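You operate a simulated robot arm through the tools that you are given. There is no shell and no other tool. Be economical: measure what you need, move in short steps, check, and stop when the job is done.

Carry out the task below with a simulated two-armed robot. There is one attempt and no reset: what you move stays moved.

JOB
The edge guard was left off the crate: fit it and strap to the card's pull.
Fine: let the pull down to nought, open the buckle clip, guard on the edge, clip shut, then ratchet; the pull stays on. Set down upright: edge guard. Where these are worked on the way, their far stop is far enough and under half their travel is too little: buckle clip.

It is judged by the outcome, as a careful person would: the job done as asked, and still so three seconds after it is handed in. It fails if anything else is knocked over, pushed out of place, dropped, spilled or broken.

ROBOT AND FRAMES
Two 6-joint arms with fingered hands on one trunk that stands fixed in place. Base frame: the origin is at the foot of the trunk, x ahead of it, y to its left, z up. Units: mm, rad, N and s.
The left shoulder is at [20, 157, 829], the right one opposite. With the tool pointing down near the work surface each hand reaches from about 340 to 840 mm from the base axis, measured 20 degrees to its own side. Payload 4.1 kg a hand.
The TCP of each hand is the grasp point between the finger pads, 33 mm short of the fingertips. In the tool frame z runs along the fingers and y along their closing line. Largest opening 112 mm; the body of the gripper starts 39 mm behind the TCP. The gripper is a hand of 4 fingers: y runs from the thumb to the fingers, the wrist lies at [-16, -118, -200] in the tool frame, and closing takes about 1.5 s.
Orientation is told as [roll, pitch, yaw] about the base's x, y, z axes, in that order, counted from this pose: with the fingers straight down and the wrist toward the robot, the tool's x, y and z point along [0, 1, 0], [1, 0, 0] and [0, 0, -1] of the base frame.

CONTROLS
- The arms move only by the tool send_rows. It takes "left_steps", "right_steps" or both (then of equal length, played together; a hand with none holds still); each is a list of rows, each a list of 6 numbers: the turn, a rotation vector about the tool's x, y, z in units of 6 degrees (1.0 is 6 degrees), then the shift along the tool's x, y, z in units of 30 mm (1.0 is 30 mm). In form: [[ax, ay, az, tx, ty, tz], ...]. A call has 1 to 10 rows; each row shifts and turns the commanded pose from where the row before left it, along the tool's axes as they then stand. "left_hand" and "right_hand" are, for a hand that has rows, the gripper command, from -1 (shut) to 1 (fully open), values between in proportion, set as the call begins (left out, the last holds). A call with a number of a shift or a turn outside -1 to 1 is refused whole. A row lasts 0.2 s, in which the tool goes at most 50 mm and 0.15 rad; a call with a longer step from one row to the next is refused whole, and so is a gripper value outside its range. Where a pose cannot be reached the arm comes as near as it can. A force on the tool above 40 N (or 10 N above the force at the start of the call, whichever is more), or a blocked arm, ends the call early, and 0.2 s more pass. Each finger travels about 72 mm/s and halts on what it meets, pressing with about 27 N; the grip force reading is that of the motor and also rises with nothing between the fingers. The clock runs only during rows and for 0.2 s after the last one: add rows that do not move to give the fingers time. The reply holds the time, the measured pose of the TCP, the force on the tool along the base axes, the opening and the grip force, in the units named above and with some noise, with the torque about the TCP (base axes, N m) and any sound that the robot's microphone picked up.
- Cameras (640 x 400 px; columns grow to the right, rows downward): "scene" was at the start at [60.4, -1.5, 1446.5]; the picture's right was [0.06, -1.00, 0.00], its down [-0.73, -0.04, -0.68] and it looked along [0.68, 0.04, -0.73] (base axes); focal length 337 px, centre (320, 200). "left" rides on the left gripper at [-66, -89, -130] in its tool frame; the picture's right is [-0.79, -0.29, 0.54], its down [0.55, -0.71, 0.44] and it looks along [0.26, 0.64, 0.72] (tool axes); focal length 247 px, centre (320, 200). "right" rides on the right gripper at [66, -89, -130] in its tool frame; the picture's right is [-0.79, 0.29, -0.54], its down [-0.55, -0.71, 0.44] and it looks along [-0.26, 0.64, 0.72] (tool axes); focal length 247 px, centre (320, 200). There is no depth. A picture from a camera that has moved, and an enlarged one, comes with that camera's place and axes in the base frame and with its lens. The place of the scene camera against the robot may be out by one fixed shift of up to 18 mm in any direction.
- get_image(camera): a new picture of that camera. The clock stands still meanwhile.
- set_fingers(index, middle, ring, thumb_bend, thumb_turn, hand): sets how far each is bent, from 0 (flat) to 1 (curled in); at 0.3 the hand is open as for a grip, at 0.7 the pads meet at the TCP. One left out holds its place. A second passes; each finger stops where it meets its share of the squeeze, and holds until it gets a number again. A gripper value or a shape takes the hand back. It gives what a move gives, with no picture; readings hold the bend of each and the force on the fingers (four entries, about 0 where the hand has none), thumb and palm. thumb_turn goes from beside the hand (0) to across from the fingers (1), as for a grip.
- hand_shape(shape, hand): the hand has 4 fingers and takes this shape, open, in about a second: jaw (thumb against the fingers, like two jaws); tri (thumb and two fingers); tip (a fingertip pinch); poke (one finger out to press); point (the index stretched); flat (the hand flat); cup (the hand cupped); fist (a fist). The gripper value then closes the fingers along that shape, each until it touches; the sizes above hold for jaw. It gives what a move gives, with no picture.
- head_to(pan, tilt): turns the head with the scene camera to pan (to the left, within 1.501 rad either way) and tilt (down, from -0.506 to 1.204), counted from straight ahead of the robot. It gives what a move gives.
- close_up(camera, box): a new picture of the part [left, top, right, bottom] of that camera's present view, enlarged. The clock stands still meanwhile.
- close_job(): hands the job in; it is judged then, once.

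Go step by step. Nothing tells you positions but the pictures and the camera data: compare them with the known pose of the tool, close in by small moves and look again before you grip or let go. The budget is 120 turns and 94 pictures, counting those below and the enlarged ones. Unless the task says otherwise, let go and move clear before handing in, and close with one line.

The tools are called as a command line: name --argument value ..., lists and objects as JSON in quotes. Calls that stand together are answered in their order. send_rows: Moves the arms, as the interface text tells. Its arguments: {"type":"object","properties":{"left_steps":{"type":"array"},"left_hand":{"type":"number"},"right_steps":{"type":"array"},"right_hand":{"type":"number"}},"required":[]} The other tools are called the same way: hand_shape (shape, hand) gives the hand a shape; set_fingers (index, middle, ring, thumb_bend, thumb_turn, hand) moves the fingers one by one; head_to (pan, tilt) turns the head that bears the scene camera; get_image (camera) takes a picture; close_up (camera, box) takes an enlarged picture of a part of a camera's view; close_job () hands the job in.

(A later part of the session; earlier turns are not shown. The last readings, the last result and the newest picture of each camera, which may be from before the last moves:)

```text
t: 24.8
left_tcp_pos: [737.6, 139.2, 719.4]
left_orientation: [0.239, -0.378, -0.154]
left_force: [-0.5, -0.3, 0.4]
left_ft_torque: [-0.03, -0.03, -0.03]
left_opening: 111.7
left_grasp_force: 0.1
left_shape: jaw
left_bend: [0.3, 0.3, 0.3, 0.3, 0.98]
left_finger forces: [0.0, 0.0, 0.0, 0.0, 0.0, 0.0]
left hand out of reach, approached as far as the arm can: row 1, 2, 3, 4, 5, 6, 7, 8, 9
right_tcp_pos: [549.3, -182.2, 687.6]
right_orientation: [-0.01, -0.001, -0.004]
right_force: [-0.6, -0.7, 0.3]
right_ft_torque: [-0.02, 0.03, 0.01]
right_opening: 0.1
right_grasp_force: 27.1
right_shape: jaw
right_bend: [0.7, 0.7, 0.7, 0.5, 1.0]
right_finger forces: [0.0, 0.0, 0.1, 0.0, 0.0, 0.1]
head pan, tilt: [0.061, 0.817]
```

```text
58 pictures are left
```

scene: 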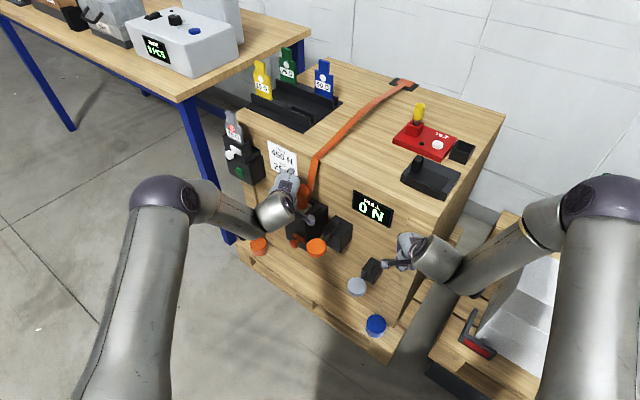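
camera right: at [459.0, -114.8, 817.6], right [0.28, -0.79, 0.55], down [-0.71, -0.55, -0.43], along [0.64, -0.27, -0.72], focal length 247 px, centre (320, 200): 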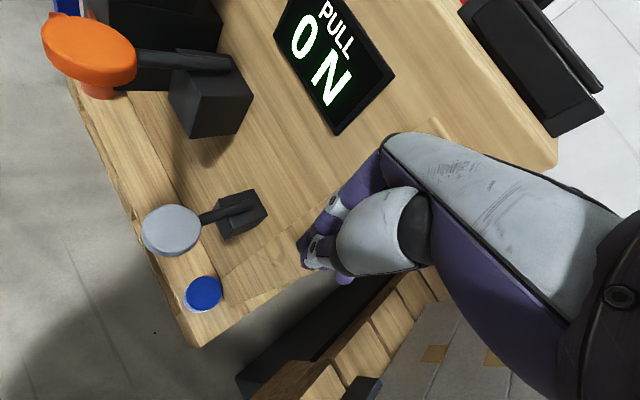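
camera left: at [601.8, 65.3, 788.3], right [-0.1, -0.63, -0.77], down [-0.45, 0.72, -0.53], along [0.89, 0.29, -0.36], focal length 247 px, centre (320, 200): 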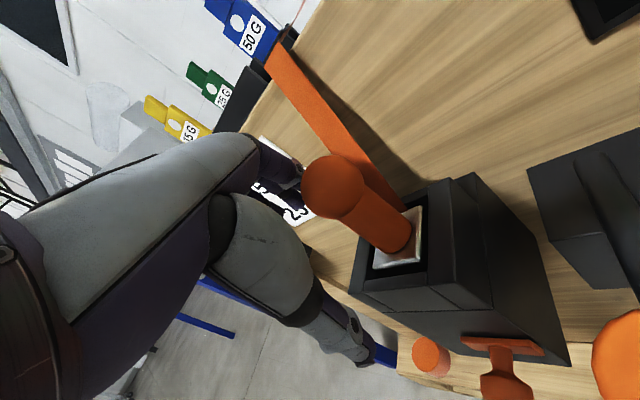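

The arm can't bring the left hand horizontal here; it drifted up beside the handle without touching. I'll undo that last motion in reverse and use downward-pointing approaches instead.

send_rows --left_steps '[[1, 0, 0, 0, 0, 0], [1, 0, 0, 0, 0, 0], [1, 0, 0, 0, 0, 0], [1, 0, 0, 0, 0, 0], [1, 0, 0, 0, 0, 0], [1, 0, 0, 0, 0, 0], [1, 0, 0, 0, 0, 0], [1, 0, -0.5, 0, 0, 0], [1, 0, -0.5, 0, 0, 0], [1, 0, -0.5, 0, 0, 0]]'

send_rows --left_steps '[[1, 0, -0.5, 0, 0, 0], [1, 0, 0, 0, 0, 0], [1, 0, 0, 0, 0, 0], [0, 0, 0, 0, 0.5, -1], [0, 0, 0, 0, 0.5, -1], [0, 0, 0, 0, 0.5, -1], [0, 0, 0, 0, 0.5, -1], [0, 0, 0, 0, 0, -1], [0, 0, 0, 0, 0, -1], [0, 0, 0, 0, 0, 0]]'

get_image --camera "scene"

```text
t: 26.6
left_tcp_pos: [709.0, 140.0, 724.2]
left_orientation: [0.253, 0.375, 0.08]
left_force: [10.9, 4.4, 2.1]
left_ft_torque: [-0.13, 0.14, 0.49]
left_opening: 111.9
left_grasp_force: 0.1
left_shape: jaw
left_bend: [0.29, 0.3, 0.3, 0.3, 0.98]
left_finger forces: [11.4, 0.0, 0.0, 0.0, 0.1, 0.0]
left hand out of reach, approached as far as the arm can: row 7, 8, 9
right_tcp_pos: [548.1, -180.9, 688.6]
right_orientation: [-0.011, -0.002, -0.006]
right_force: [0.2, -0.6, 0.6]
right_ft_torque: [0.01, 0.03, -0.02]
right_opening: 0.0
right_grasp_force: 26.9
right_shape: jaw
right_bend: [0.7, 0.7, 0.7, 0.5, 1.0]
right_finger forces: [0.0, 0.1, 0.1, 0.1, 0.0, 0.0]
head pan, tilt: [0.061, 0.817]
stopped in row 9 (left hand): the force on the tool passed its limit at 53 N (the readings are from after the stop); the commanded pose is now the measured one
```

```text
t: 27.0
left_tcp_pos: [701.5, 140.7, 727.5]
left_orientation: [0.266, 0.403, 0.134]
left_force: [4.5, 5.2, 3.4]
left_ft_torque: [-0.24, -0.08, 0.36]
left_opening: 112.0
left_grasp_force: 0.1
left_shape: jaw
left_bend: [0.3, 0.3, 0.3, 0.3, 0.98]
left_finger forces: [6.8, 0.1, 0.0, 0.0, 0.0, 0.1]
left hand out of reach, approached as far as the arm can: row 1
right_tcp_pos: [547.3, -182.0, 688.7]
right_orientation: [-0.014, -0.004, -0.006]
right_force: [-0.3, 0.6, -1.3]
right_ft_torque: [0.01, 0.01, 0.03]
right_opening: 0.0
right_grasp_force: 27.0
right_shape: jaw
right_bend: [0.7, 0.7, 0.7, 0.5, 1.0]
right_finger forces: [0.0, 0.1, 0.0, 0.0, 0.0, 0.1]
head pan, tilt: [0.061, 0.817]
stopped in row 1 (left hand): the force on the tool passed its limit at 53 N (the readings are from after the stop); the commanded pose is now the measured one
```

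```text
57 pictures are left
```

scene: 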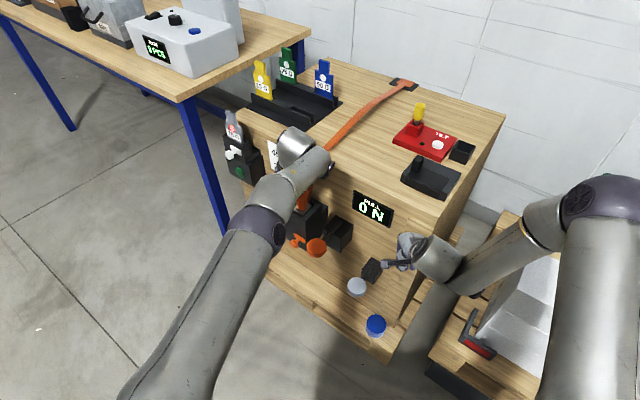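

The left fingers are lightly touching the handle ball. I'll lift straight up off it, then level the hand.

send_rows --left_steps '[[0, 0, 0, 0, 0.1, -0.8], [0, 0, 0, 0, -0.2, -0.9], [0, 0, 0, 0, -0.35, -0.9], [0, 0, 0, 0, -0.35, -0.9], [-1, 0, 0, 0, -0.3, -0.9], [-1, 0, 0, 0, -0.3, -0.9], [-1, 0, 0, 0, 0, 0], [-1, 0, 0, 0, 0, 0], [0, 0, 0, 0, 0, 0]]'

close_up --camera "scene" --box '[220, 100, 440, 280]'

```text
t: 29.0
left_tcp_pos: [695.1, 101.8, 880.9]
left_orientation: [0.243, 0.0, 0.021]
left_force: [-0.3, 0.3, 0.4]
left_ft_torque: [-0.01, 0.01, 0.02]
left_opening: 111.8
left_grasp_force: 0.1
left_shape: jaw
left_bend: [0.3, 0.3, 0.3, 0.3, 0.98]
left_finger forces: [0.1, 0.0, 0.0, 0.0, 0.0, 0.0]
left hand out of reach, approached as far as the arm can: row 1, 2, 4
right_tcp_pos: [547.8, -183.4, 688.8]
right_orientation: [-0.011, -0.003, -0.004]
right_force: [-0.4, 0.1, 0.2]
right_ft_torque: [0.01, -0.03, -0.01]
right_opening: 0.1
right_grasp_force: 27.1
right_shape: jaw
right_bend: [0.7, 0.7, 0.7, 0.5, 1.0]
right_finger forces: [0.1, 0.0, 0.0, 0.1, 0.0, 0.0]
head pan, tilt: [0.061, 0.817]
```

```text
2.22 times, centred on (330, 190) of scene
camera zoom: at [60.4, -1.5, 1446.5], right [0.06, -1.0, 0.0], down [-0.73, -0.04, -0.68], along [0.68, 0.04, -0.73], focal length 750 px, centre (298, 222)
```

zoom: 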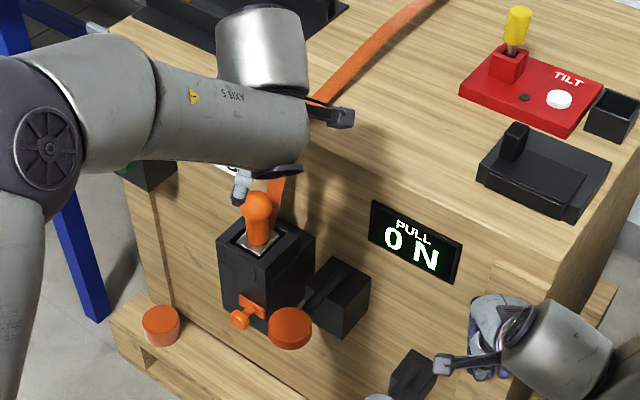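

All in place, and the left hand is clear above. The right hand can take the T-knob with its closing line along the crate face, so I'll bring it across, above the paddles, opening and turning as it goes.

send_rows --right_steps '[[0, 0, 0, 0.95, 0.3, -0.3], [0, 0, 0, 0.95, 0.3, -0.3], [0, 0, 0, 0.95, 0.3, 0], [0, 0, 0, 0.95, 0.3, 0], [0, 0, 0, 0.95, 0.2, 0], [0, 0, 0, 0.95, 0.2, 0], [0, 0, 0, 0.95, 0.2, 0], [0, 0, 0, 0.95, 0, 0], [0, 0, 0, 0.95, 0, 0], [0, 0, 0, 0.95, 0, 0]]' --right_hand 0 --left_steps '[[0, 0, 0, 1, 0, -0.5], [0, 0, 0, 1, 0, -0.5], [0, 0, 0, 1, 0, -0.5], [0, 0, 0, 1, -0.5, -0.5], [0, 0, 0, 1, -0.5, 0], [0, 0, 0, 1, -0.5, 0], [0, 0, 0, 0.5, -0.5, 0], [0, 0, 0, 0, 0, 0], [0, 0, 0, 0, 0, 0], [0, 0, 0, 0, 0, 0]]'

send_rows --right_steps '[[0, 0, -1, 0, 0, 0], [0, 0, -1, 0, 0, 0], [0, 0, -1, 0, 0, 0], [0, 0, -1, 0, 0, 0], [0, 0, -1, 0, 0, 0], [0, 0, -1, 0, 0, 0], [0, 0, -1, 0, 0, 0], [0, 0, -1, 0, 0, 0], [0, 0, -1, 0, 0, 0], [0, 0, -0.6, 0, 0, 0]]'

get_image --camera "right"

get_image --camera "scene"

```text
t: 31.2
left_tcp_pos: [632.1, 275.0, 986.4]
left_orientation: [0.244, 0.001, 0.022]
left_force: [0.6, 0.2, -0.5]
left_ft_torque: [0.03, 0.04, -0.03]
left_opening: 112.1
left_grasp_force: 0.0
left_shape: jaw
left_bend: [0.3, 0.3, 0.3, 0.3, 0.98]
left_finger forces: [0.0, 0.0, 0.0, 0.0, 0.1, 0.0]
right_tcp_pos: [602.6, 102.6, 703.4]
right_orientation: [-0.013, -0.003, -0.004]
right_force: [-0.5, 0.4, -0.7]
right_ft_torque: [-0.01, 0.03, 0.0]
right_opening: 55.4
right_grasp_force: 0.1
right_shape: jaw
right_bend: [0.76, 0.44, 0.41, 0.7, 1.0]
right_finger forces: [0.1, 0.0, 0.0, 0.1, 0.0, 0.1]
head pan, tilt: [0.061, 0.817]
```

```text
t: 33.4
left_tcp_pos: [632.8, 274.8, 985.8]
left_orientation: [0.243, -0.001, 0.022]
left_force: [-1.1, 0.3, -1.2]
left_ft_torque: [-0.03, 0.0, 0.04]
left_opening: 111.9
left_grasp_force: 0.1
left_shape: jaw
left_bend: [0.3, 0.3, 0.3, 0.3, 0.98]
left_finger forces: [0.1, 0.1, 0.1, 0.0, 0.0, 0.1]
right_tcp_pos: [625.0, 111.5, 719.7]
right_orientation: [-0.012, 0.005, 0.824]
right_force: [-0.1, 0.5, -0.4]
right_ft_torque: [0.0, 0.02, 0.05]
right_opening: 55.8
right_grasp_force: 0.1
right_shape: jaw
right_bend: [0.76, 0.44, 0.41, 0.7, 1.0]
right_finger forces: [0.1, 0.0, 0.0, 0.1, 0.1, 0.0]
right hand out of reach, approached as far as the arm can: row 8, 9, 10
head pan, tilt: [0.061, 0.817]
```

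```text
55 pictures are left
camera right: at [515.3, 93.0, 849.3], right [0.77, -0.32, 0.55], down [-0.07, -0.9, -0.42], along [0.63, 0.29, -0.72], focal length 247 px, centre (320, 200)
```

right: 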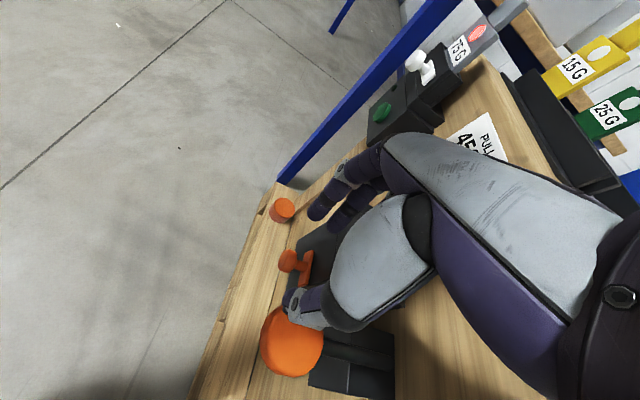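

```text
54 pictures are left
```

scene: 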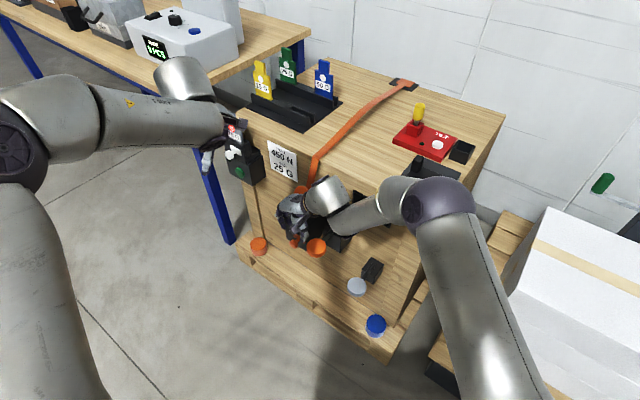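

The T-knob shows in the right hand's view near (702, 127, 530). I'll lower the hand in front of it, clear of the box.

send_rows --right_steps '[[0, 0, 0, 0.08, 0.46, 0.95], [0, 0, 0, 0.08, 0.46, 0.95], [0, 0, 0, 0.08, 0.46, 0.95], [0, 0, 0, 0.08, 0.46, 0.95], [0, 0, 0, 0.08, 0.46, 0.95], [0, 0, 0, 0, 0, 0]]' --right_hand 0.1

get_image --camera "right"

```text
t: 34.8
left_tcp_pos: [632.2, 274.5, 986.2]
left_orientation: [0.246, -0.002, 0.023]
left_force: [1.3, -0.2, 0.4]
left_ft_torque: [-0.02, -0.02, 0.02]
left_opening: 111.8
left_grasp_force: 0.0
left_shape: jaw
left_bend: [0.3, 0.3, 0.3, 0.3, 0.98]
left_finger forces: [0.0, 0.0, 0.1, 0.0, 0.0, 0.0]
right_tcp_pos: [636.9, 155.9, 587.1]
right_orientation: [-0.018, 0.005, 0.821]
right_force: [-0.3, 0.2, 0.7]
right_ft_torque: [0.01, 0.0, -0.01]
right_opening: 61.5
right_grasp_force: 0.1
right_shape: jaw
right_bend: [0.76, 0.42, 0.39, 0.68, 1.0]
right_finger forces: [0.1, 0.0, 0.1, 0.0, 0.1, 0.0]
right hand out of reach, approached as far as the arm can: row 3, 4, 5
head pan, tilt: [0.061, 0.817]
```

```text
53 pictures are left
camera right: at [526.5, 138.0, 716.3], right [0.77, -0.32, 0.55], down [-0.07, -0.9, -0.42], along [0.63, 0.28, -0.72], focal length 247 px, centre (320, 200)
```

right: 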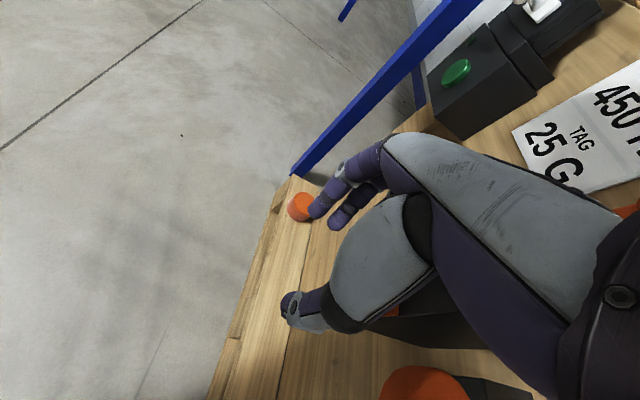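

I'll lower a little and then close in on the knob, with the fingers on either side of it.

send_rows --right_steps '[[0, 0, 0, 0, 0, 0.8], [0, 0, 0, -0.6, 0.05, 0], [0, 0, 0, -0.6, 0.05, 0], [0, 0, 0, -0.6, 0.05, 0], [0, 0, 0, 0, 0, 0]]'

get_image --camera "right"

close_up --camera "scene" --box '[240, 160, 380, 280]'

```text
t: 36.0
left_tcp_pos: [631.8, 275.5, 986.7]
left_orientation: [0.244, 0.0, 0.026]
left_force: [0.1, 0.3, 0.6]
left_ft_torque: [-0.06, 0.01, -0.01]
left_opening: 111.9
left_grasp_force: 0.2
left_shape: jaw
left_bend: [0.3, 0.3, 0.3, 0.3, 0.98]
left_finger forces: [0.0, 0.0, 0.0, 0.0, 0.1, 0.0]
right_tcp_pos: [644.3, 115.7, 553.4]
right_orientation: [-0.015, 0.006, 0.828]
right_force: [1.6, 8.2, -0.8]
right_ft_torque: [-0.11, 0.08, 0.27]
right_opening: 61.3
right_grasp_force: 0.0
right_shape: jaw
right_bend: [0.76, 0.42, 0.37, 0.68, 1.0]
right_finger forces: [0.0, 0.6, 4.9, 0.0, 1.6, 0.0]
right hand out of reach, approached as far as the arm can: row 2, 3, 4
head pan, tilt: [0.061, 0.817]
```

```text
52 pictures are left
camera right: at [535.7, 97.0, 683.5], right [0.77, -0.32, 0.55], down [-0.07, -0.9, -0.42], along [0.63, 0.29, -0.72], focal length 247 px, centre (320, 200)
```

right: 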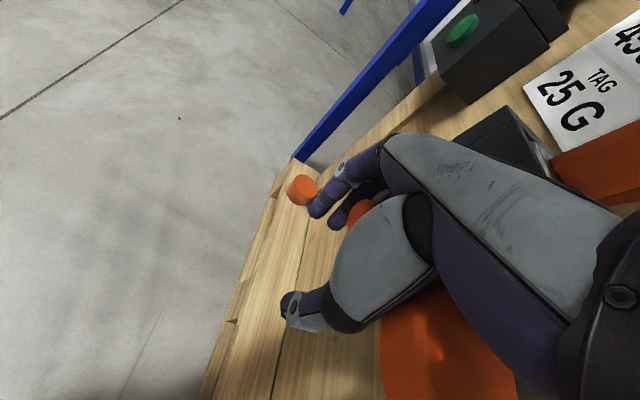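

```text
3.33 times, centred on (310, 220) of scene
camera zoom: at [60.4, -1.3, 1446.5], right [0.06, -1.0, 0.0], down [-0.73, -0.04, -0.68], along [0.68, 0.04, -0.73], focal length 1124 px, centre (353, 133)
```

zoom: 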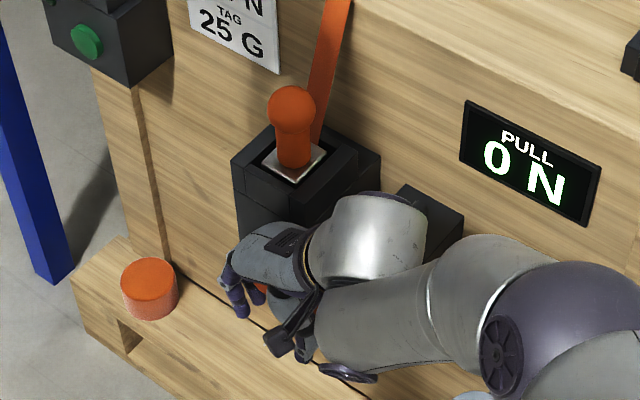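

The right hand can't get round the knob here without crowding the paddle. I'll retrace it out and use a single extended left finger instead.

send_rows --right_steps '[[0, 0, 0, 0.6, -0.05, 0], [0, 0, 0, 0.6, -0.05, 0], [0, 0, 0, 0.6, -0.05, 0], [0, 0, 0, 0, 0, -0.8], [0, 0, 0, -0.08, -0.46, -0.95], [0, 0, 0, -0.08, -0.46, -0.95], [0, 0, 0, -0.08, -0.46, -0.95], [0, 0, 0, -0.08, -0.46, -0.95], [0, 0, 0, -0.08, -0.46, -0.95], [0, 0, 0, 0, 0, 0]]'

send_rows --right_steps '[[0, 0, 1, 0, 0, 0], [0, 0, 1, 0, 0, 0], [0, 0, 1, 0, 0, 0], [0, 0, 1, 0, 0, 0], [0, 0, 1, 0, 0, 0], [0, 0, 1, 0, 0, 0], [0, 0, 1, 0, 0, 0], [0, 0, 1, 0, 0, 0], [0, 0, 1, 0, 0, 0], [0, 0, 0.6, 0, 0, 0]]'

hand_shape --hand "left" --shape "point"

get_image --camera "left"

get_image --camera "scene"

```text
t: 38.2
left_tcp_pos: [633.4, 275.4, 987.2]
left_orientation: [0.245, 0.0, 0.024]
left_force: [-0.6, -0.6, -0.9]
left_ft_torque: [0.01, 0.0, 0.0]
left_opening: 111.9
left_grasp_force: 0.0
left_shape: jaw
left_bend: [0.3, 0.3, 0.3, 0.3, 0.98]
left_finger forces: [0.1, 0.0, 0.0, 0.1, 0.0, 0.0]
right_tcp_pos: [634.2, 135.6, 591.0]
right_orientation: [-0.015, 0.005, 0.824]
right_force: [2.6, 0.1, 2.1]
right_ft_torque: [-0.03, -0.1, 0.02]
right_opening: 61.4
right_grasp_force: 0.1
right_shape: jaw
right_bend: [0.76, 0.42, 0.38, 0.68, 1.0]
right_finger forces: [0.0, 0.0, 2.2, 0.0, 0.0, 0.0]
right hand out of reach, approached as far as the arm can: row 2, 3, 4, 5, 6, 7, 8, 9
head pan, tilt: [0.061, 0.817]
```

```text
t: 39.8
left_tcp_pos: [634.1, 274.2, 987.9]
left_orientation: [0.243, -0.002, 0.021]
left_force: [-1.0, 0.1, 0.1]
left_ft_torque: [-0.02, 0.02, -0.01]
left_opening: 112.4
left_grasp_force: 0.1
left_shape: jaw
left_bend: [0.3, 0.3, 0.3, 0.3, 0.98]
left_finger forces: [0.0, 0.0, 0.0, 0.1, 0.2, 0.1]
right_tcp_pos: [642.0, 142.5, 601.1]
right_orientation: [-0.049, 0.023, 0.223]
right_force: [-1.9, 9.7, 3.0]
right_ft_torque: [-0.07, -0.29, 0.44]
right_opening: 63.0
right_grasp_force: 0.1
right_shape: jaw
right_bend: [0.76, 0.4, 0.4, 0.68, 1.0]
right_finger forces: [0.1, 3.6, 7.3, 0.0, 0.1, 0.0]
right hand out of reach, approached as far as the arm can: row 1, 2
head pan, tilt: [0.061, 0.817]
stopped in row 8 (right hand): the force on the tool passed its limit at 42 N (the readings are from after the stop); the commanded pose is now the measured one
```

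```text
t: 40.7
left_tcp_pos: [632.4, 275.8, 987.5]
left_orientation: [0.244, 0.0, 0.024]
left_force: [-0.1, 0.2, 1.3]
left_ft_torque: [0.02, 0.03, 0.03]
left_opening: 0.0
left_grasp_force: 0.1
left_shape: point
left_bend: [0.19, 1.0, 1.0, 0.98, 0.88]
left_finger forces: [0.0, 0.0, 0.0, 0.0, 0.1, 0.0]
right_tcp_pos: [643.1, 142.4, 600.4]
right_orientation: [-0.05, 0.023, 0.22]
right_force: [-7.6, 14.9, 8.5]
right_ft_torque: [-0.28, -0.69, 0.74]
right_opening: 62.9
right_grasp_force: 0.1
right_shape: jaw
right_bend: [0.76, 0.4, 0.4, 0.68, 1.0]
right_finger forces: [0.0, 4.1, 15.4, 0.1, 0.0, 0.1]
head pan, tilt: [0.061, 0.817]
```

```text
50 pictures are left
camera left: at [546.3, 179.0, 1097.0], right [-0.27, -0.65, -0.71], down [-0.73, 0.62, -0.29], along [0.63, 0.44, -0.64], focal length 247 px, centre (320, 200)
```

left: 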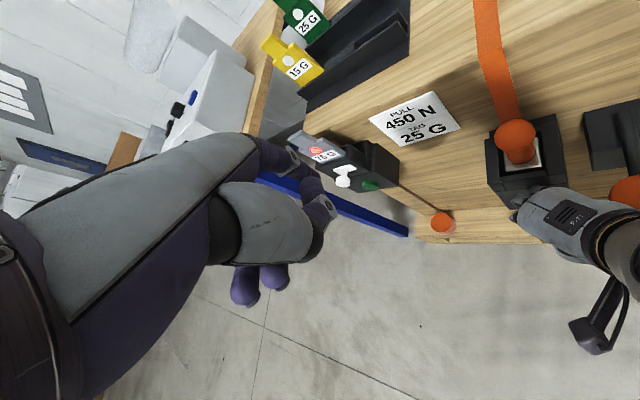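

```text
49 pictures are left
```

scene: 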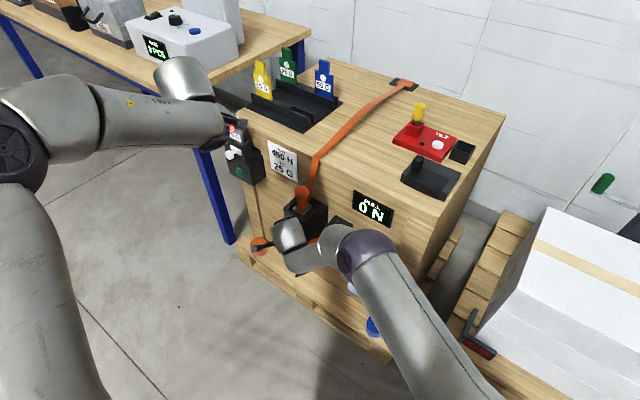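

The right fingers are resting on the buckle box's front. I'll back outward slightly and lift.

send_rows --right_steps '[[0, 0, 0, 0.4, -0.2, -0.3], [0, 0, 0, 0.3, -0.2, -0.8], [0, 0, 0, 0, 0, -1], [0, 0, 0, 0, 0, -1], [0, 0, 0, 0, 0, -1], [0, 0, 0, 0, 0, -1], [0, 0, 0, 0, 0, 0]]'

get_image --camera "scene"

```text
t: 42.3
left_tcp_pos: [632.2, 275.5, 987.4]
left_orientation: [0.245, 0.0, 0.022]
left_force: [0.7, -0.2, 0.8]
left_ft_torque: [-0.01, -0.03, 0.03]
left_opening: 0.0
left_grasp_force: 0.1
left_shape: point
left_bend: [0.19, 1.0, 1.0, 0.98, 0.88]
left_finger forces: [0.0, 0.0, 0.0, 0.1, 0.0, 0.1]
right_tcp_pos: [626.4, 168.4, 752.2]
right_orientation: [-0.05, 0.025, 0.218]
right_force: [0.3, -0.5, -0.3]
right_ft_torque: [0.0, -0.01, 0.01]
right_opening: 61.4
right_grasp_force: 0.0
right_shape: jaw
right_bend: [0.76, 0.42, 0.39, 0.68, 1.0]
right_finger forces: [0.0, 0.0, 0.1, 0.0, 0.0, 0.0]
head pan, tilt: [0.061, 0.817]
```

```text
48 pictures are left
```

scene: 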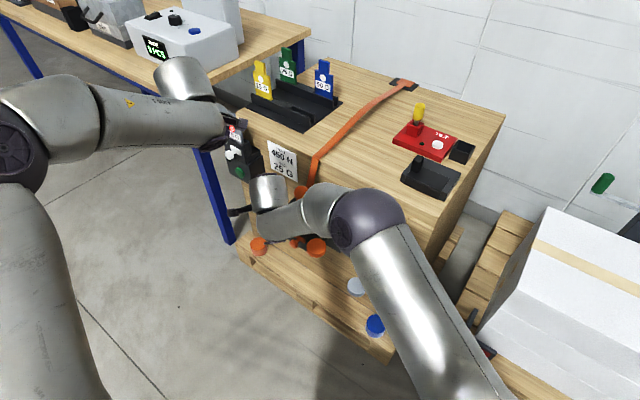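

Both hands are clear. I'll send the right hand back up to its side and bring the left, pointing with one finger, down toward the T-knob.

send_rows --right_steps '[[0, 0, 0, -1, -0.3, -0.7], [0, 0, 0, -1, -0.3, -0.7], [0, 0, 0, -1, -0.3, -0.7], [0, 0, 0, -1, -0.3, -0.7], [0, 0, 0, -1, -0.3, -0.7], [0, 0, 0, -1, -0.3, -0.7], [0, 0, 0, -1, -0.3, 0], [0, 0, 0, -1, 0, 0], [0, 0, 0, -1, 0, 0], [0, 0, 0, -1, 0, 0]]' --left_steps '[[0, 0, 0, 0, 0, 0], [0, 0, 0, 0, 0, 0], [0, -0.6, 0.9, 0, 0, 1], [0, -0.6, 0.9, 0, 0, 1], [0, -0.6, 0.9, 0, 0, 1], [0, -0.5, 0.9, 0, 0, 1], [0, 0, 0, -0.6, 0, 1], [0, 0, 0, -0.6, 0, 1], [0, 0, 0, -0.6, 0, 1], [0, 0, 0, -0.6, 0, 1]]'

get_image --camera "left"

get_image --camera "scene"

```text
t: 44.5
left_tcp_pos: [617.5, 258.0, 807.7]
left_orientation: [-0.01, 0.045, -0.354]
left_force: [-0.3, 0.1, 0.1]
left_ft_torque: [-0.04, 0.04, -0.04]
left_opening: 0.0
left_grasp_force: 0.0
left_shape: point
left_bend: [0.19, 1.0, 1.0, 0.98, 0.88]
left_finger forces: [0.0, 0.0, 0.1, 0.0, 0.0, 0.1]
left hand out of reach, approached as far as the arm can: row 9, 10
right_tcp_pos: [633.3, -133.7, 894.9]
right_orientation: [-0.051, 0.023, 0.218]
right_force: [0.1, -0.3, 0.6]
right_ft_torque: [-0.04, -0.02, -0.01]
right_opening: 61.4
right_grasp_force: 0.0
right_shape: jaw
right_bend: [0.76, 0.42, 0.39, 0.68, 1.0]
right_finger forces: [0.0, 0.1, 0.0, 0.0, 0.1, 0.0]
head pan, tilt: [0.061, 0.817]
```

```text
47 pictures are left
camera left: at [517.6, 228.5, 942.2], right [-0.57, -0.64, -0.52], down [-0.5, 0.77, -0.41], along [0.66, 0.02, -0.75], focal length 247 px, centre (320, 200)
```

left: 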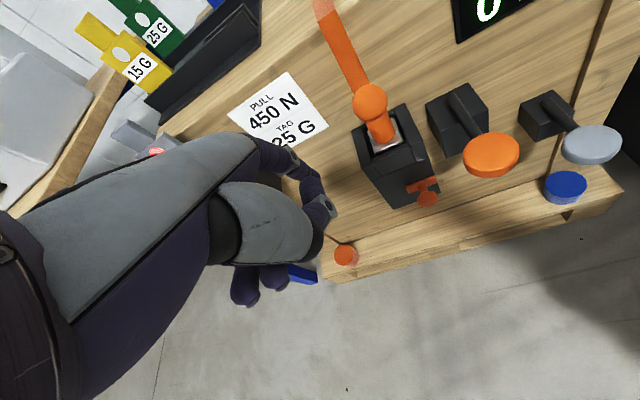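

```text
46 pictures are left
```

scene: 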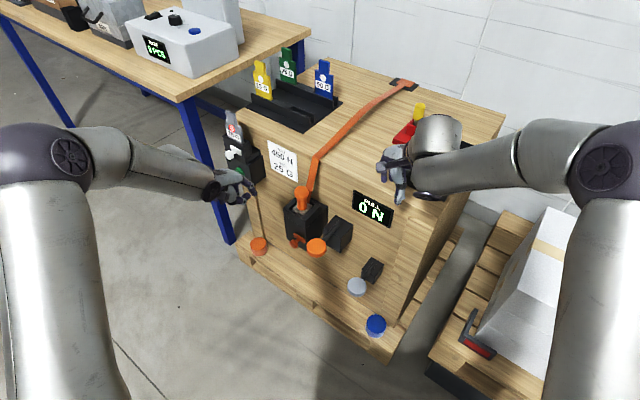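

Let me enlarge the left hand to see where its pointing fingertip lies.

close_up --camera "scene" --box '[190, 150, 290, 215]'

close_up --camera "left" --box '[200, 100, 480, 320]'

```text
6.15 times, centred on (240, 182) of scene
camera zoom: at [60.3, -1.2, 1446.5], right [0.06, -1.0, 0.0], down [-0.73, -0.04, -0.68], along [0.68, 0.04, -0.73], focal length 2076 px, centre (812, 308)
```

zoom: 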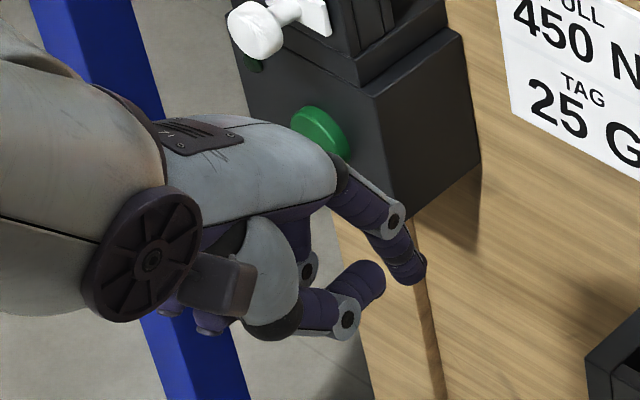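

```text
1.82 times, centred on (340, 210) of left
camera zoom: at [517.6, 228.5, 942.2], right [-0.57, -0.64, -0.52], down [-0.5, 0.77, -0.41], along [0.66, 0.02, -0.75], focal length 449 px, centre (284, 182)
```

zoom: 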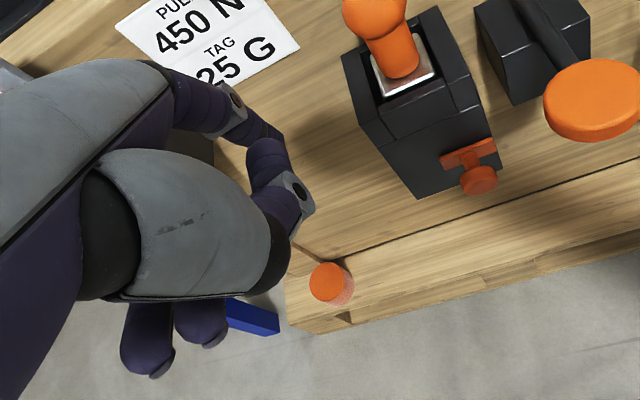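

The index tip sits roughly 70 mm forward of the tool point, so the hand body stays clear of the box. I'll lower toward a spot just right of the T-knob.

send_rows --left_steps '[[0, 0, 0, -0.25, 0.3, 0.87], [0, 0, 0, -0.25, 0.3, 0.87], [0, 0, 0, -0.25, 0.3, 0.87], [0, 0, 0, -0.25, 0.3, 0.87], [0, 0, 0, -0.25, 0.3, 0.87], [0, 0, 0, -0.25, 0.3, 0.87], [0, 0, 0, 0, 0, 0]]'

get_image --camera "left"

```text
t: 46.1
left_tcp_pos: [617.0, 259.7, 808.6]
left_orientation: [-0.011, 0.044, -0.353]
left_force: [-0.7, -0.5, -0.7]
left_ft_torque: [0.01, 0.02, -0.01]
left_opening: 0.0
left_grasp_force: 0.0
left_shape: point
left_bend: [0.19, 1.0, 1.0, 0.98, 0.88]
left_finger forces: [0.0, 0.0, 0.0, 0.0, 0.0, 0.0]
left hand out of reach, approached as far as the arm can: row 1, 2, 3, 4, 5, 6
right_tcp_pos: [633.0, -133.5, 894.1]
right_orientation: [-0.05, 0.023, 0.217]
right_force: [1.1, 0.0, 1.1]
right_ft_torque: [0.02, -0.02, -0.02]
right_opening: 61.5
right_grasp_force: 0.0
right_shape: jaw
right_bend: [0.76, 0.42, 0.39, 0.68, 1.0]
right_finger forces: [0.0, 0.0, 0.1, 0.1, 0.0, 0.0]
head pan, tilt: [0.061, 0.817]
```

```text
43 pictures are left
camera left: at [517.8, 228.4, 942.4], right [-0.57, -0.64, -0.52], down [-0.5, 0.77, -0.41], along [0.66, 0.03, -0.75], focal length 247 px, centre (320, 200)
```

left: 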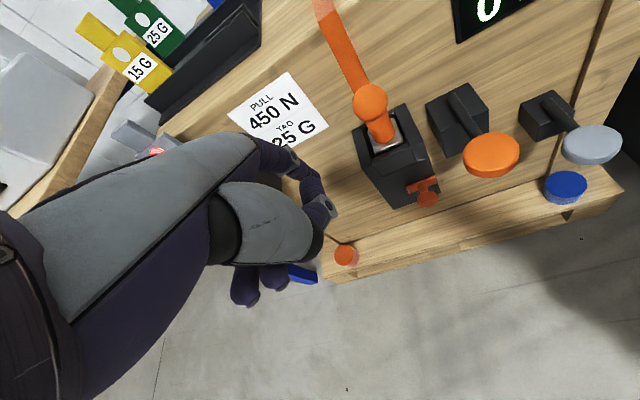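

The wrist's yaw limit is blocking the move. I'll turn the hand back toward straight so the arm can come down.

send_rows --left_steps '[[0, 0, -0.7, 0, 0, -0.5], [0, 0, -0.7, 0, 0, -0.5], [0, 0, -0.7, 0, 0, 0], [0, 0, -0.7, 0, 0, 0], [0, 0, -0.7, 0, 0, 0], [0, 0, 0, 0, 0, 0]]'

get_image --camera "left"

```text
t: 47.5
left_tcp_pos: [628.6, 267.5, 833.1]
left_orientation: [0.008, 0.044, 0.019]
left_force: [1.4, -0.1, 0.0]
left_ft_torque: [0.01, -0.02, -0.01]
left_opening: 0.0
left_grasp_force: 0.0
left_shape: point
left_bend: [0.19, 1.0, 1.0, 0.98, 0.88]
left_finger forces: [0.0, 0.0, 0.0, 0.1, 0.1, 0.0]
left hand out of reach, approached as far as the arm can: row 1
right_tcp_pos: [633.5, -132.6, 893.6]
right_orientation: [-0.051, 0.023, 0.219]
right_force: [0.6, -0.1, -0.2]
right_ft_torque: [-0.01, 0.0, -0.03]
right_opening: 61.6
right_grasp_force: 0.0
right_shape: jaw
right_bend: [0.76, 0.42, 0.39, 0.68, 1.0]
right_finger forces: [0.0, 0.1, 0.0, 0.0, 0.0, 0.0]
head pan, tilt: [0.061, 0.817]
```

```text
42 pictures are left
camera left: at [545.8, 199.5, 965.8], right [-0.3, -0.79, -0.53], down [-0.74, 0.54, -0.4], along [0.61, 0.27, -0.75], focal length 247 px, centre (320, 200)
```

left: 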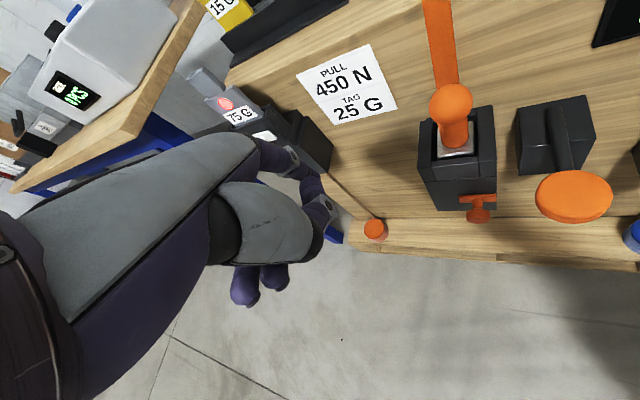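

Straightening freed the arm. Now I'll come straight down on the left side, then slide across.

send_rows --left_steps '[[0, 0, 0, -0.3, -0.1, 1], [0, 0, 0, -0.3, -0.1, 1], [0, 0, 0, -0.3, -0.1, 1], [0, 0, 0, -0.3, -0.1, 1], [0, 0, 0, -0.3, -0.1, 1], [0, 0, 0, -0.3, 0, 1], [0, 0, 0, -0.3, 0, 1], [0, 0, 0, 0, 0, 1], [0, 0, 0, 0, 0, 1], [0, 0, 0, 0, 0, 0]]'

get_image --camera "left"

```text
t: 49.7
left_tcp_pos: [604.8, 204.1, 563.4]
left_orientation: [0.013, 0.047, 0.02]
left_force: [0.3, 0.0, -0.3]
left_ft_torque: [0.0, 0.01, 0.0]
left_opening: 0.0
left_grasp_force: 0.0
left_shape: point
left_bend: [0.19, 1.0, 1.0, 0.98, 0.88]
left_finger forces: [0.0, 0.0, 0.0, 0.1, 0.1, 0.0]
right_tcp_pos: [632.9, -132.5, 894.3]
right_orientation: [-0.051, 0.023, 0.218]
right_force: [0.4, 0.8, 0.4]
right_ft_torque: [-0.02, -0.05, -0.02]
right_opening: 61.4
right_grasp_force: 0.0
right_shape: jaw
right_bend: [0.76, 0.42, 0.39, 0.68, 1.0]
right_finger forces: [0.0, 0.0, 0.0, 0.0, 0.0, 0.1]
head pan, tilt: [0.061, 0.817]
```

```text
41 pictures are left
camera left: at [523.1, 136.3, 696.1], right [-0.3, -0.79, -0.53], down [-0.74, 0.54, -0.39], along [0.6, 0.28, -0.75], focal length 247 px, centre (320, 200)
```

left: 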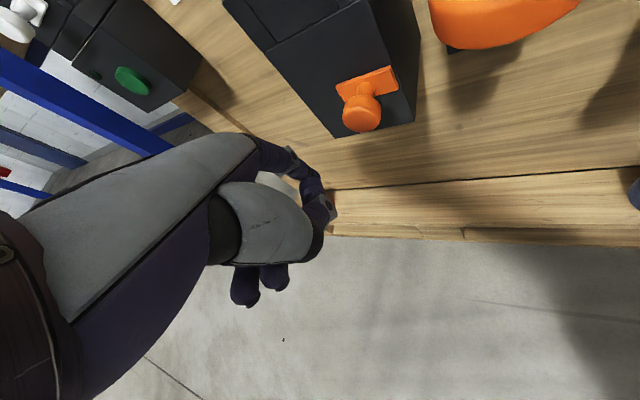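

The view is clear now: the T-catch sits at the right of the box's front, near (686, 124, 553), with room to slide left. I'll back off slightly and move the pointing finger to the right side of the knob.

send_rows --left_steps '[[0, 0, 0, 0, -0.5, -0.3], [0, 0, 0, -1, -0.2, -0.3], [0, 0, 0, -1, 0, 0], [0, 0, 0, -1, 0, 0], [0, 0, 0, 0, 0, 0]]'

get_image --camera "left"

close_up --camera "scene" --box '[240, 180, 360, 280]'

```text
t: 50.9
left_tcp_pos: [586.8, 111.4, 582.4]
left_orientation: [0.008, 0.044, 0.018]
left_force: [0.1, 0.2, 0.3]
left_ft_torque: [0.02, 0.01, -0.02]
left_opening: 105.5
left_grasp_force: 0.0
left_shape: point
left_bend: [0.19, 1.0, 1.0, 0.98, 0.88]
left_finger forces: [0.0, 0.1, 0.1, 0.0, 0.0, 0.1]
left hand out of reach, approached as far as the arm can: row 1
right_tcp_pos: [633.0, -133.5, 895.1]
right_orientation: [-0.051, 0.023, 0.218]
right_force: [-0.9, 0.0, 0.5]
right_ft_torque: [-0.01, -0.03, -0.01]
right_opening: 61.1
right_grasp_force: 0.1
right_shape: jaw
right_bend: [0.76, 0.42, 0.39, 0.68, 1.0]
right_finger forces: [0.0, 0.0, 0.0, 0.1, 0.1, 0.0]
head pan, tilt: [0.061, 0.817]
```

```text
40 pictures are left
camera left: at [505.8, 44.5, 714.9], right [-0.3, -0.79, -0.53], down [-0.74, 0.54, -0.4], along [0.61, 0.27, -0.75], focal length 247 px, centre (320, 200)
```

left: 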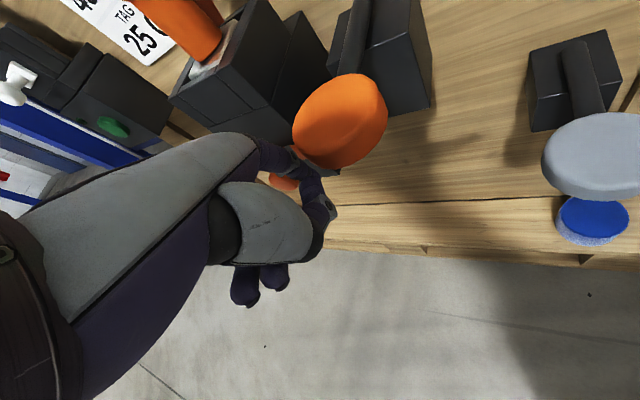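

```text
4.00 times, centred on (300, 230) of scene
camera zoom: at [60.4, -1.5, 1446.5], right [0.06, -1.0, 0.0], down [-0.73, -0.04, -0.68], along [0.68, 0.04, -0.73], focal length 1349 px, centre (400, 80)
```

zoom: 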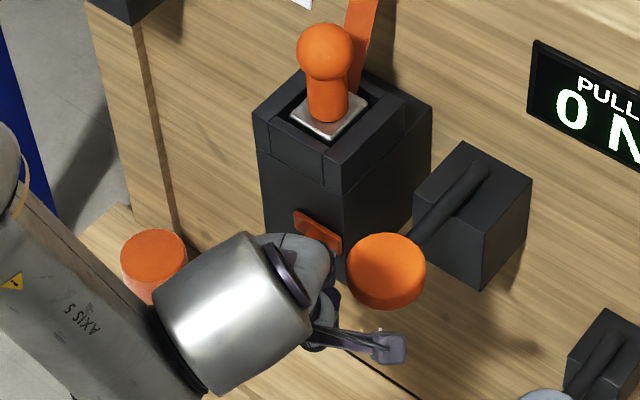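

The finger is just right of the T-knob. I'll push it gently to the left along the box face.

send_rows --left_steps '[[0, 0, 0, 0.17, 0.11, 0], [0, 0, 0, 0.17, 0.11, 0], [0, 0, 0, 0.17, 0.11, 0], [0, 0, 0, 0.17, 0.11, 0], [0, 0, 0, 0, 0, 0]]'

get_image --camera "left"

```text
t: 52.1
left_tcp_pos: [600.3, 133.9, 582.5]
left_orientation: [0.008, 0.043, 0.018]
left_force: [0.0, 0.0, -0.4]
left_ft_torque: [-0.02, 0.05, -0.02]
left_opening: 105.3
left_grasp_force: 0.1
left_shape: point
left_bend: [0.2, 1.0, 1.0, 0.98, 0.88]
left_finger forces: [0.3, 0.1, 0.0, 0.1, 0.0, 0.0]
right_tcp_pos: [633.3, -133.5, 894.2]
right_orientation: [-0.051, 0.024, 0.219]
right_force: [0.5, -1.1, 0.4]
right_ft_torque: [-0.01, 0.0, 0.01]
right_opening: 61.4
right_grasp_force: 0.1
right_shape: jaw
right_bend: [0.76, 0.42, 0.39, 0.68, 1.0]
right_finger forces: [0.1, 0.1, 0.1, 0.0, 0.0, 0.0]
head pan, tilt: [0.061, 0.817]
```

```text
38 pictures are left
camera left: at [518.2, 65.4, 715.8], right [-0.3, -0.79, -0.53], down [-0.74, 0.54, -0.4], along [0.61, 0.27, -0.75], focal length 247 px, centre (320, 200)
```

left: 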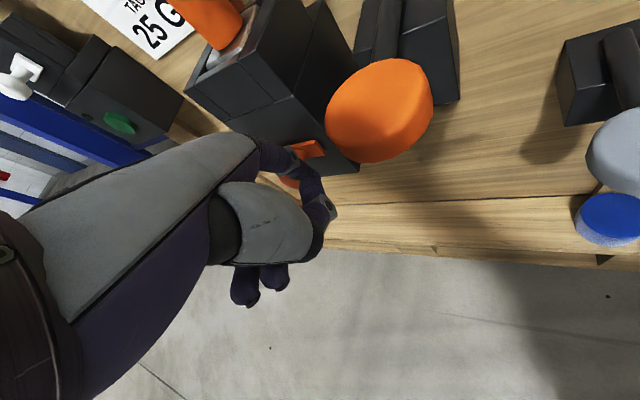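

The catch has begun sliding left, so it does slide. I'll keep pushing to its far stop.

send_rows --left_steps '[[0, 0, 0, 0.17, 0.11, 0], [0, 0, 0, 0.17, 0.11, 0], [0, 0, 0, 0.17, 0.11, 0], [0, 0, 0, 0.17, 0.11, 0], [0, 0, 0, 0, 0, 0]]'

get_image --camera "left"

```text
t: 53.3
left_tcp_pos: [611.9, 154.2, 583.7]
left_orientation: [0.009, 0.043, 0.017]
left_force: [0.2, 0.4, 0.1]
left_ft_torque: [0.0, 0.0, 0.03]
left_opening: 105.5
left_grasp_force: 0.0
left_shape: point
left_bend: [0.19, 1.0, 1.0, 0.98, 0.88]
left_finger forces: [0.0, 0.0, 0.0, 0.0, 0.0, 0.0]
right_tcp_pos: [632.6, -133.1, 893.8]
right_orientation: [-0.05, 0.022, 0.219]
right_force: [0.4, 0.3, -0.1]
right_ft_torque: [0.02, 0.01, 0.0]
right_opening: 61.5
right_grasp_force: 0.0
right_shape: jaw
right_bend: [0.76, 0.42, 0.39, 0.68, 1.0]
right_finger forces: [0.1, 0.1, 0.1, 0.1, 0.0, 0.0]
head pan, tilt: [0.061, 0.817]
```

```text
37 pictures are left
camera left: at [530.4, 86.4, 715.8], right [-0.3, -0.79, -0.53], down [-0.74, 0.54, -0.4], along [0.61, 0.27, -0.75], focal length 247 px, centre (320, 200)
```

left: 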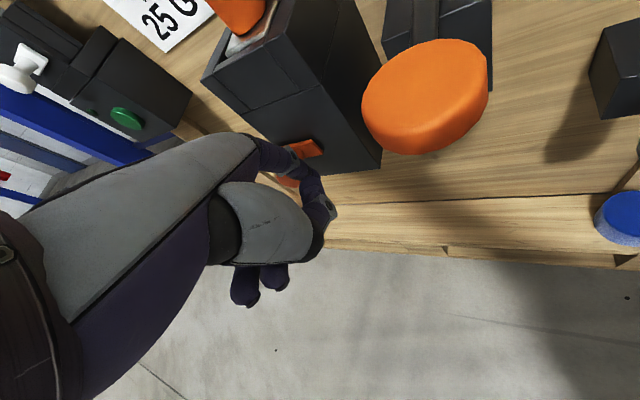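

It still moves freely with the finger, so I'll keep going until it stops.

send_rows --left_steps '[[0, 0, 0, 0.17, 0.11, 0], [0, 0, 0, 0.17, 0.11, 0], [0, 0, 0, 0.17, 0.11, 0], [0, 0, 0, 0.17, 0.11, 0], [0, 0, 0, 0, 0, 0]]'

get_image --camera "left"

```text
t: 54.2
left_tcp_pos: [617.5, 161.0, 581.4]
left_orientation: [0.004, 0.056, -0.009]
left_force: [-1.6, -9.2, -0.7]
left_ft_torque: [-0.18, 0.1, -0.7]
left_opening: 105.7
left_grasp_force: 0.0
left_shape: point
left_bend: [0.2, 1.0, 1.0, 0.98, 0.88]
left_finger forces: [9.3, 0.0, 0.1, 0.1, 0.0, 0.0]
right_tcp_pos: [633.2, -131.5, 893.3]
right_orientation: [-0.052, 0.022, 0.217]
right_force: [0.2, 0.4, 0.7]
right_ft_torque: [0.02, 0.03, 0.0]
right_opening: 61.6
right_grasp_force: 0.0
right_shape: jaw
right_bend: [0.76, 0.42, 0.39, 0.68, 1.0]
right_finger forces: [0.1, 0.0, 0.0, 0.0, 0.1, 0.0]
head pan, tilt: [0.061, 0.817]
stopped in row 4 (left hand): the force on the tool passed its limit at 44 N (the readings are from after the stop); the commanded pose is now the measured one
```

```text
36 pictures are left
camera left: at [535.2, 95.5, 715.1], right [-0.32, -0.79, -0.52], down [-0.73, 0.56, -0.39], along [0.6, 0.25, -0.76], focal length 247 px, centre (320, 200)
```

left: 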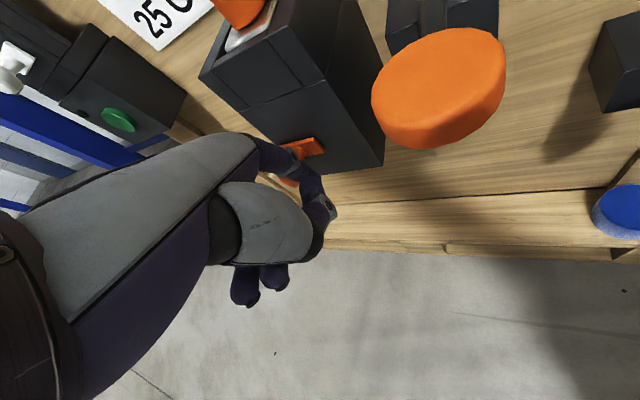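

The catch is at its far stop, so the clip is open. I'll pull the left hand clear and zoom in on the guard and the strap.

send_rows --left_steps '[[0, 0, 0, -0.3, -0.3, 0], [0, 0, 0, 0, -0.5, -0.3], [0, 0, 0, 0.5, -0.3, -1], [0, 0, 0, 0.5, 0, -1], [0, 0, 0, 0.5, 0, -1], [0, 0, 0, 0.5, 0.1, -1], [0, 0, 0, 0.5, 0.1, -1], [0, 0, 0, 0.5, 0.1, -1], [0, 0, 0, 0.5, 0.1, -1], [0, 0, 0, 0, 0.1, -1]]'

close_up --camera "scene" --box '[448, 298, 512, 362]'

close_up --camera "scene" --box '[240, 70, 420, 260]'

```text
t: 56.4
left_tcp_pos: [615.9, 257.4, 832.9]
left_orientation: [0.002, 0.052, -0.004]
left_force: [0.6, 0.2, -1.2]
left_ft_torque: [0.0, 0.03, 0.02]
left_opening: 105.8
left_grasp_force: 0.0
left_shape: point
left_bend: [0.19, 1.0, 1.0, 0.98, 0.88]
left_finger forces: [0.0, 0.1, 0.1, 0.0, 0.0, 0.0]
right_tcp_pos: [633.9, -132.3, 893.8]
right_orientation: [-0.05, 0.023, 0.219]
right_force: [1.2, 0.0, 0.0]
right_ft_torque: [-0.03, 0.02, 0.0]
right_opening: 61.1
right_grasp_force: 0.1
right_shape: jaw
right_bend: [0.76, 0.42, 0.39, 0.68, 1.0]
right_finger forces: [0.0, 0.1, 0.0, 0.1, 0.1, 0.0]
head pan, tilt: [0.061, 0.817]
```

```text
6.25 times, centred on (480, 330) of scene
camera zoom: at [60.5, -1.3, 1446.5], right [0.06, -1.0, 0.0], down [-0.73, -0.04, -0.68], along [0.68, 0.04, -0.73], focal length 2108 px, centre (-680, -612)
```

zoom: 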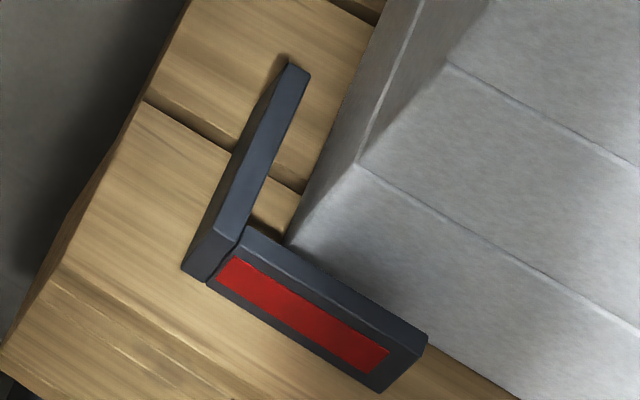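

```text
2.11 times, centred on (330, 165) of scene
camera zoom: at [60.5, -1.3, 1446.5], right [0.06, -1.0, 0.0], down [-0.73, -0.04, -0.68], along [0.68, 0.04, -0.73], focal length 710 px, centre (299, 274)
```

zoom: 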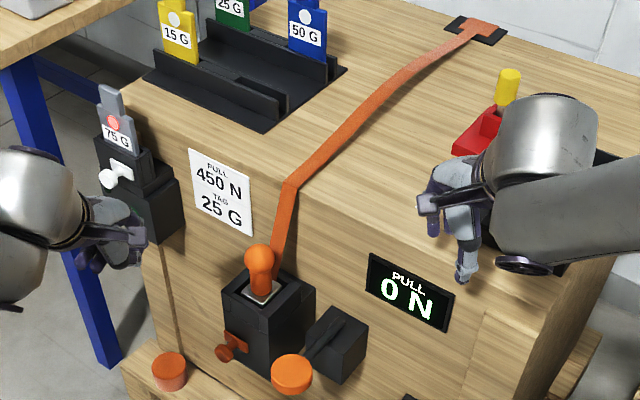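

The clip is open (the catch now sits at the left), and the guard is an L with roughly 90 mm legs standing on its end beside the carton. It needs a quarter roll to sit on the crate edge, so I'll test in free air whether the right wrist can roll that far.

send_rows --right_steps '[[0, 0, 0.7, -0.3, 0, -0.3], [0, 0, 0.7, -0.3, 0, -0.3], [0, 0, 0.7, -0.3, 0, -0.3], [0, 1, 0.7, 0, 0, 0], [0, 1, 0, 0, 0, 0], [0, 1, 0, 0, 0, 0], [0, 1, 0, 0, 0, 0], [0, 1, 0, 0, 0, 0], [0, 1, 0, 0, 0, 0], [0, 1, 0, 0, 0, 0]]'

send_rows --right_steps '[[0, 1, 0, 0, 0, 0], [0, 1, 0, 0, 0, 0], [0, 1, 0, 0, 0, 0], [0, 1, 0, 0, 0, 0], [0, 1, 0, 0, 0, 0], [0, 1, 0, 0, 0, 0], [0, 0, 0, 0, 0, 0]]'

get_image --camera "scene"

```text
t: 58.6
left_tcp_pos: [615.0, 256.2, 832.0]
left_orientation: [0.002, 0.053, -0.005]
left_force: [-0.2, -0.3, 0.0]
left_ft_torque: [0.02, -0.02, 0.0]
left_opening: 105.4
left_grasp_force: 0.0
left_shape: point
left_bend: [0.19, 1.0, 1.0, 0.98, 0.88]
left_finger forces: [0.1, 0.1, 0.0, 0.0, 0.1, 0.1]
right_tcp_pos: [636.7, -157.7, 922.1]
right_orientation: [0.678, 0.011, -0.072]
right_force: [-1.1, 0.4, -0.9]
right_ft_torque: [0.01, 0.04, 0.02]
right_opening: 61.2
right_grasp_force: 0.0
right_shape: jaw
right_bend: [0.76, 0.42, 0.39, 0.68, 1.0]
right_finger forces: [0.0, 0.0, 0.1, 0.0, 0.2, 0.0]
head pan, tilt: [0.061, 0.817]
```

```text
t: 60.2
left_tcp_pos: [614.9, 256.8, 832.6]
left_orientation: [0.004, 0.054, -0.006]
left_force: [0.0, 0.3, -0.1]
left_ft_torque: [-0.01, 0.02, -0.04]
left_opening: 105.8
left_grasp_force: 0.3
left_shape: point
left_bend: [0.19, 1.0, 1.0, 0.98, 0.88]
left_finger forces: [0.1, 0.1, 0.0, 0.0, 0.0, 0.0]
right_tcp_pos: [636.3, -158.0, 921.6]
right_orientation: [1.307, 0.009, -0.075]
right_force: [-0.8, 0.0, 0.4]
right_ft_torque: [0.0, 0.01, 0.03]
right_opening: 61.1
right_grasp_force: 0.0
right_shape: jaw
right_bend: [0.76, 0.42, 0.39, 0.68, 1.0]
right_finger forces: [0.0, 0.1, 0.0, 0.0, 0.0, 0.0]
head pan, tilt: [0.061, 0.817]
```

```text
33 pictures are left
```

scene: 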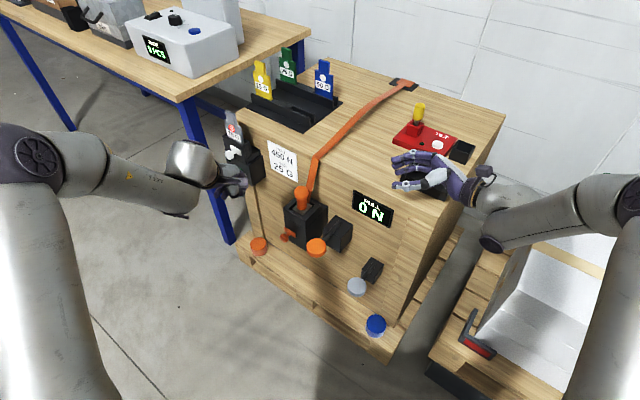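

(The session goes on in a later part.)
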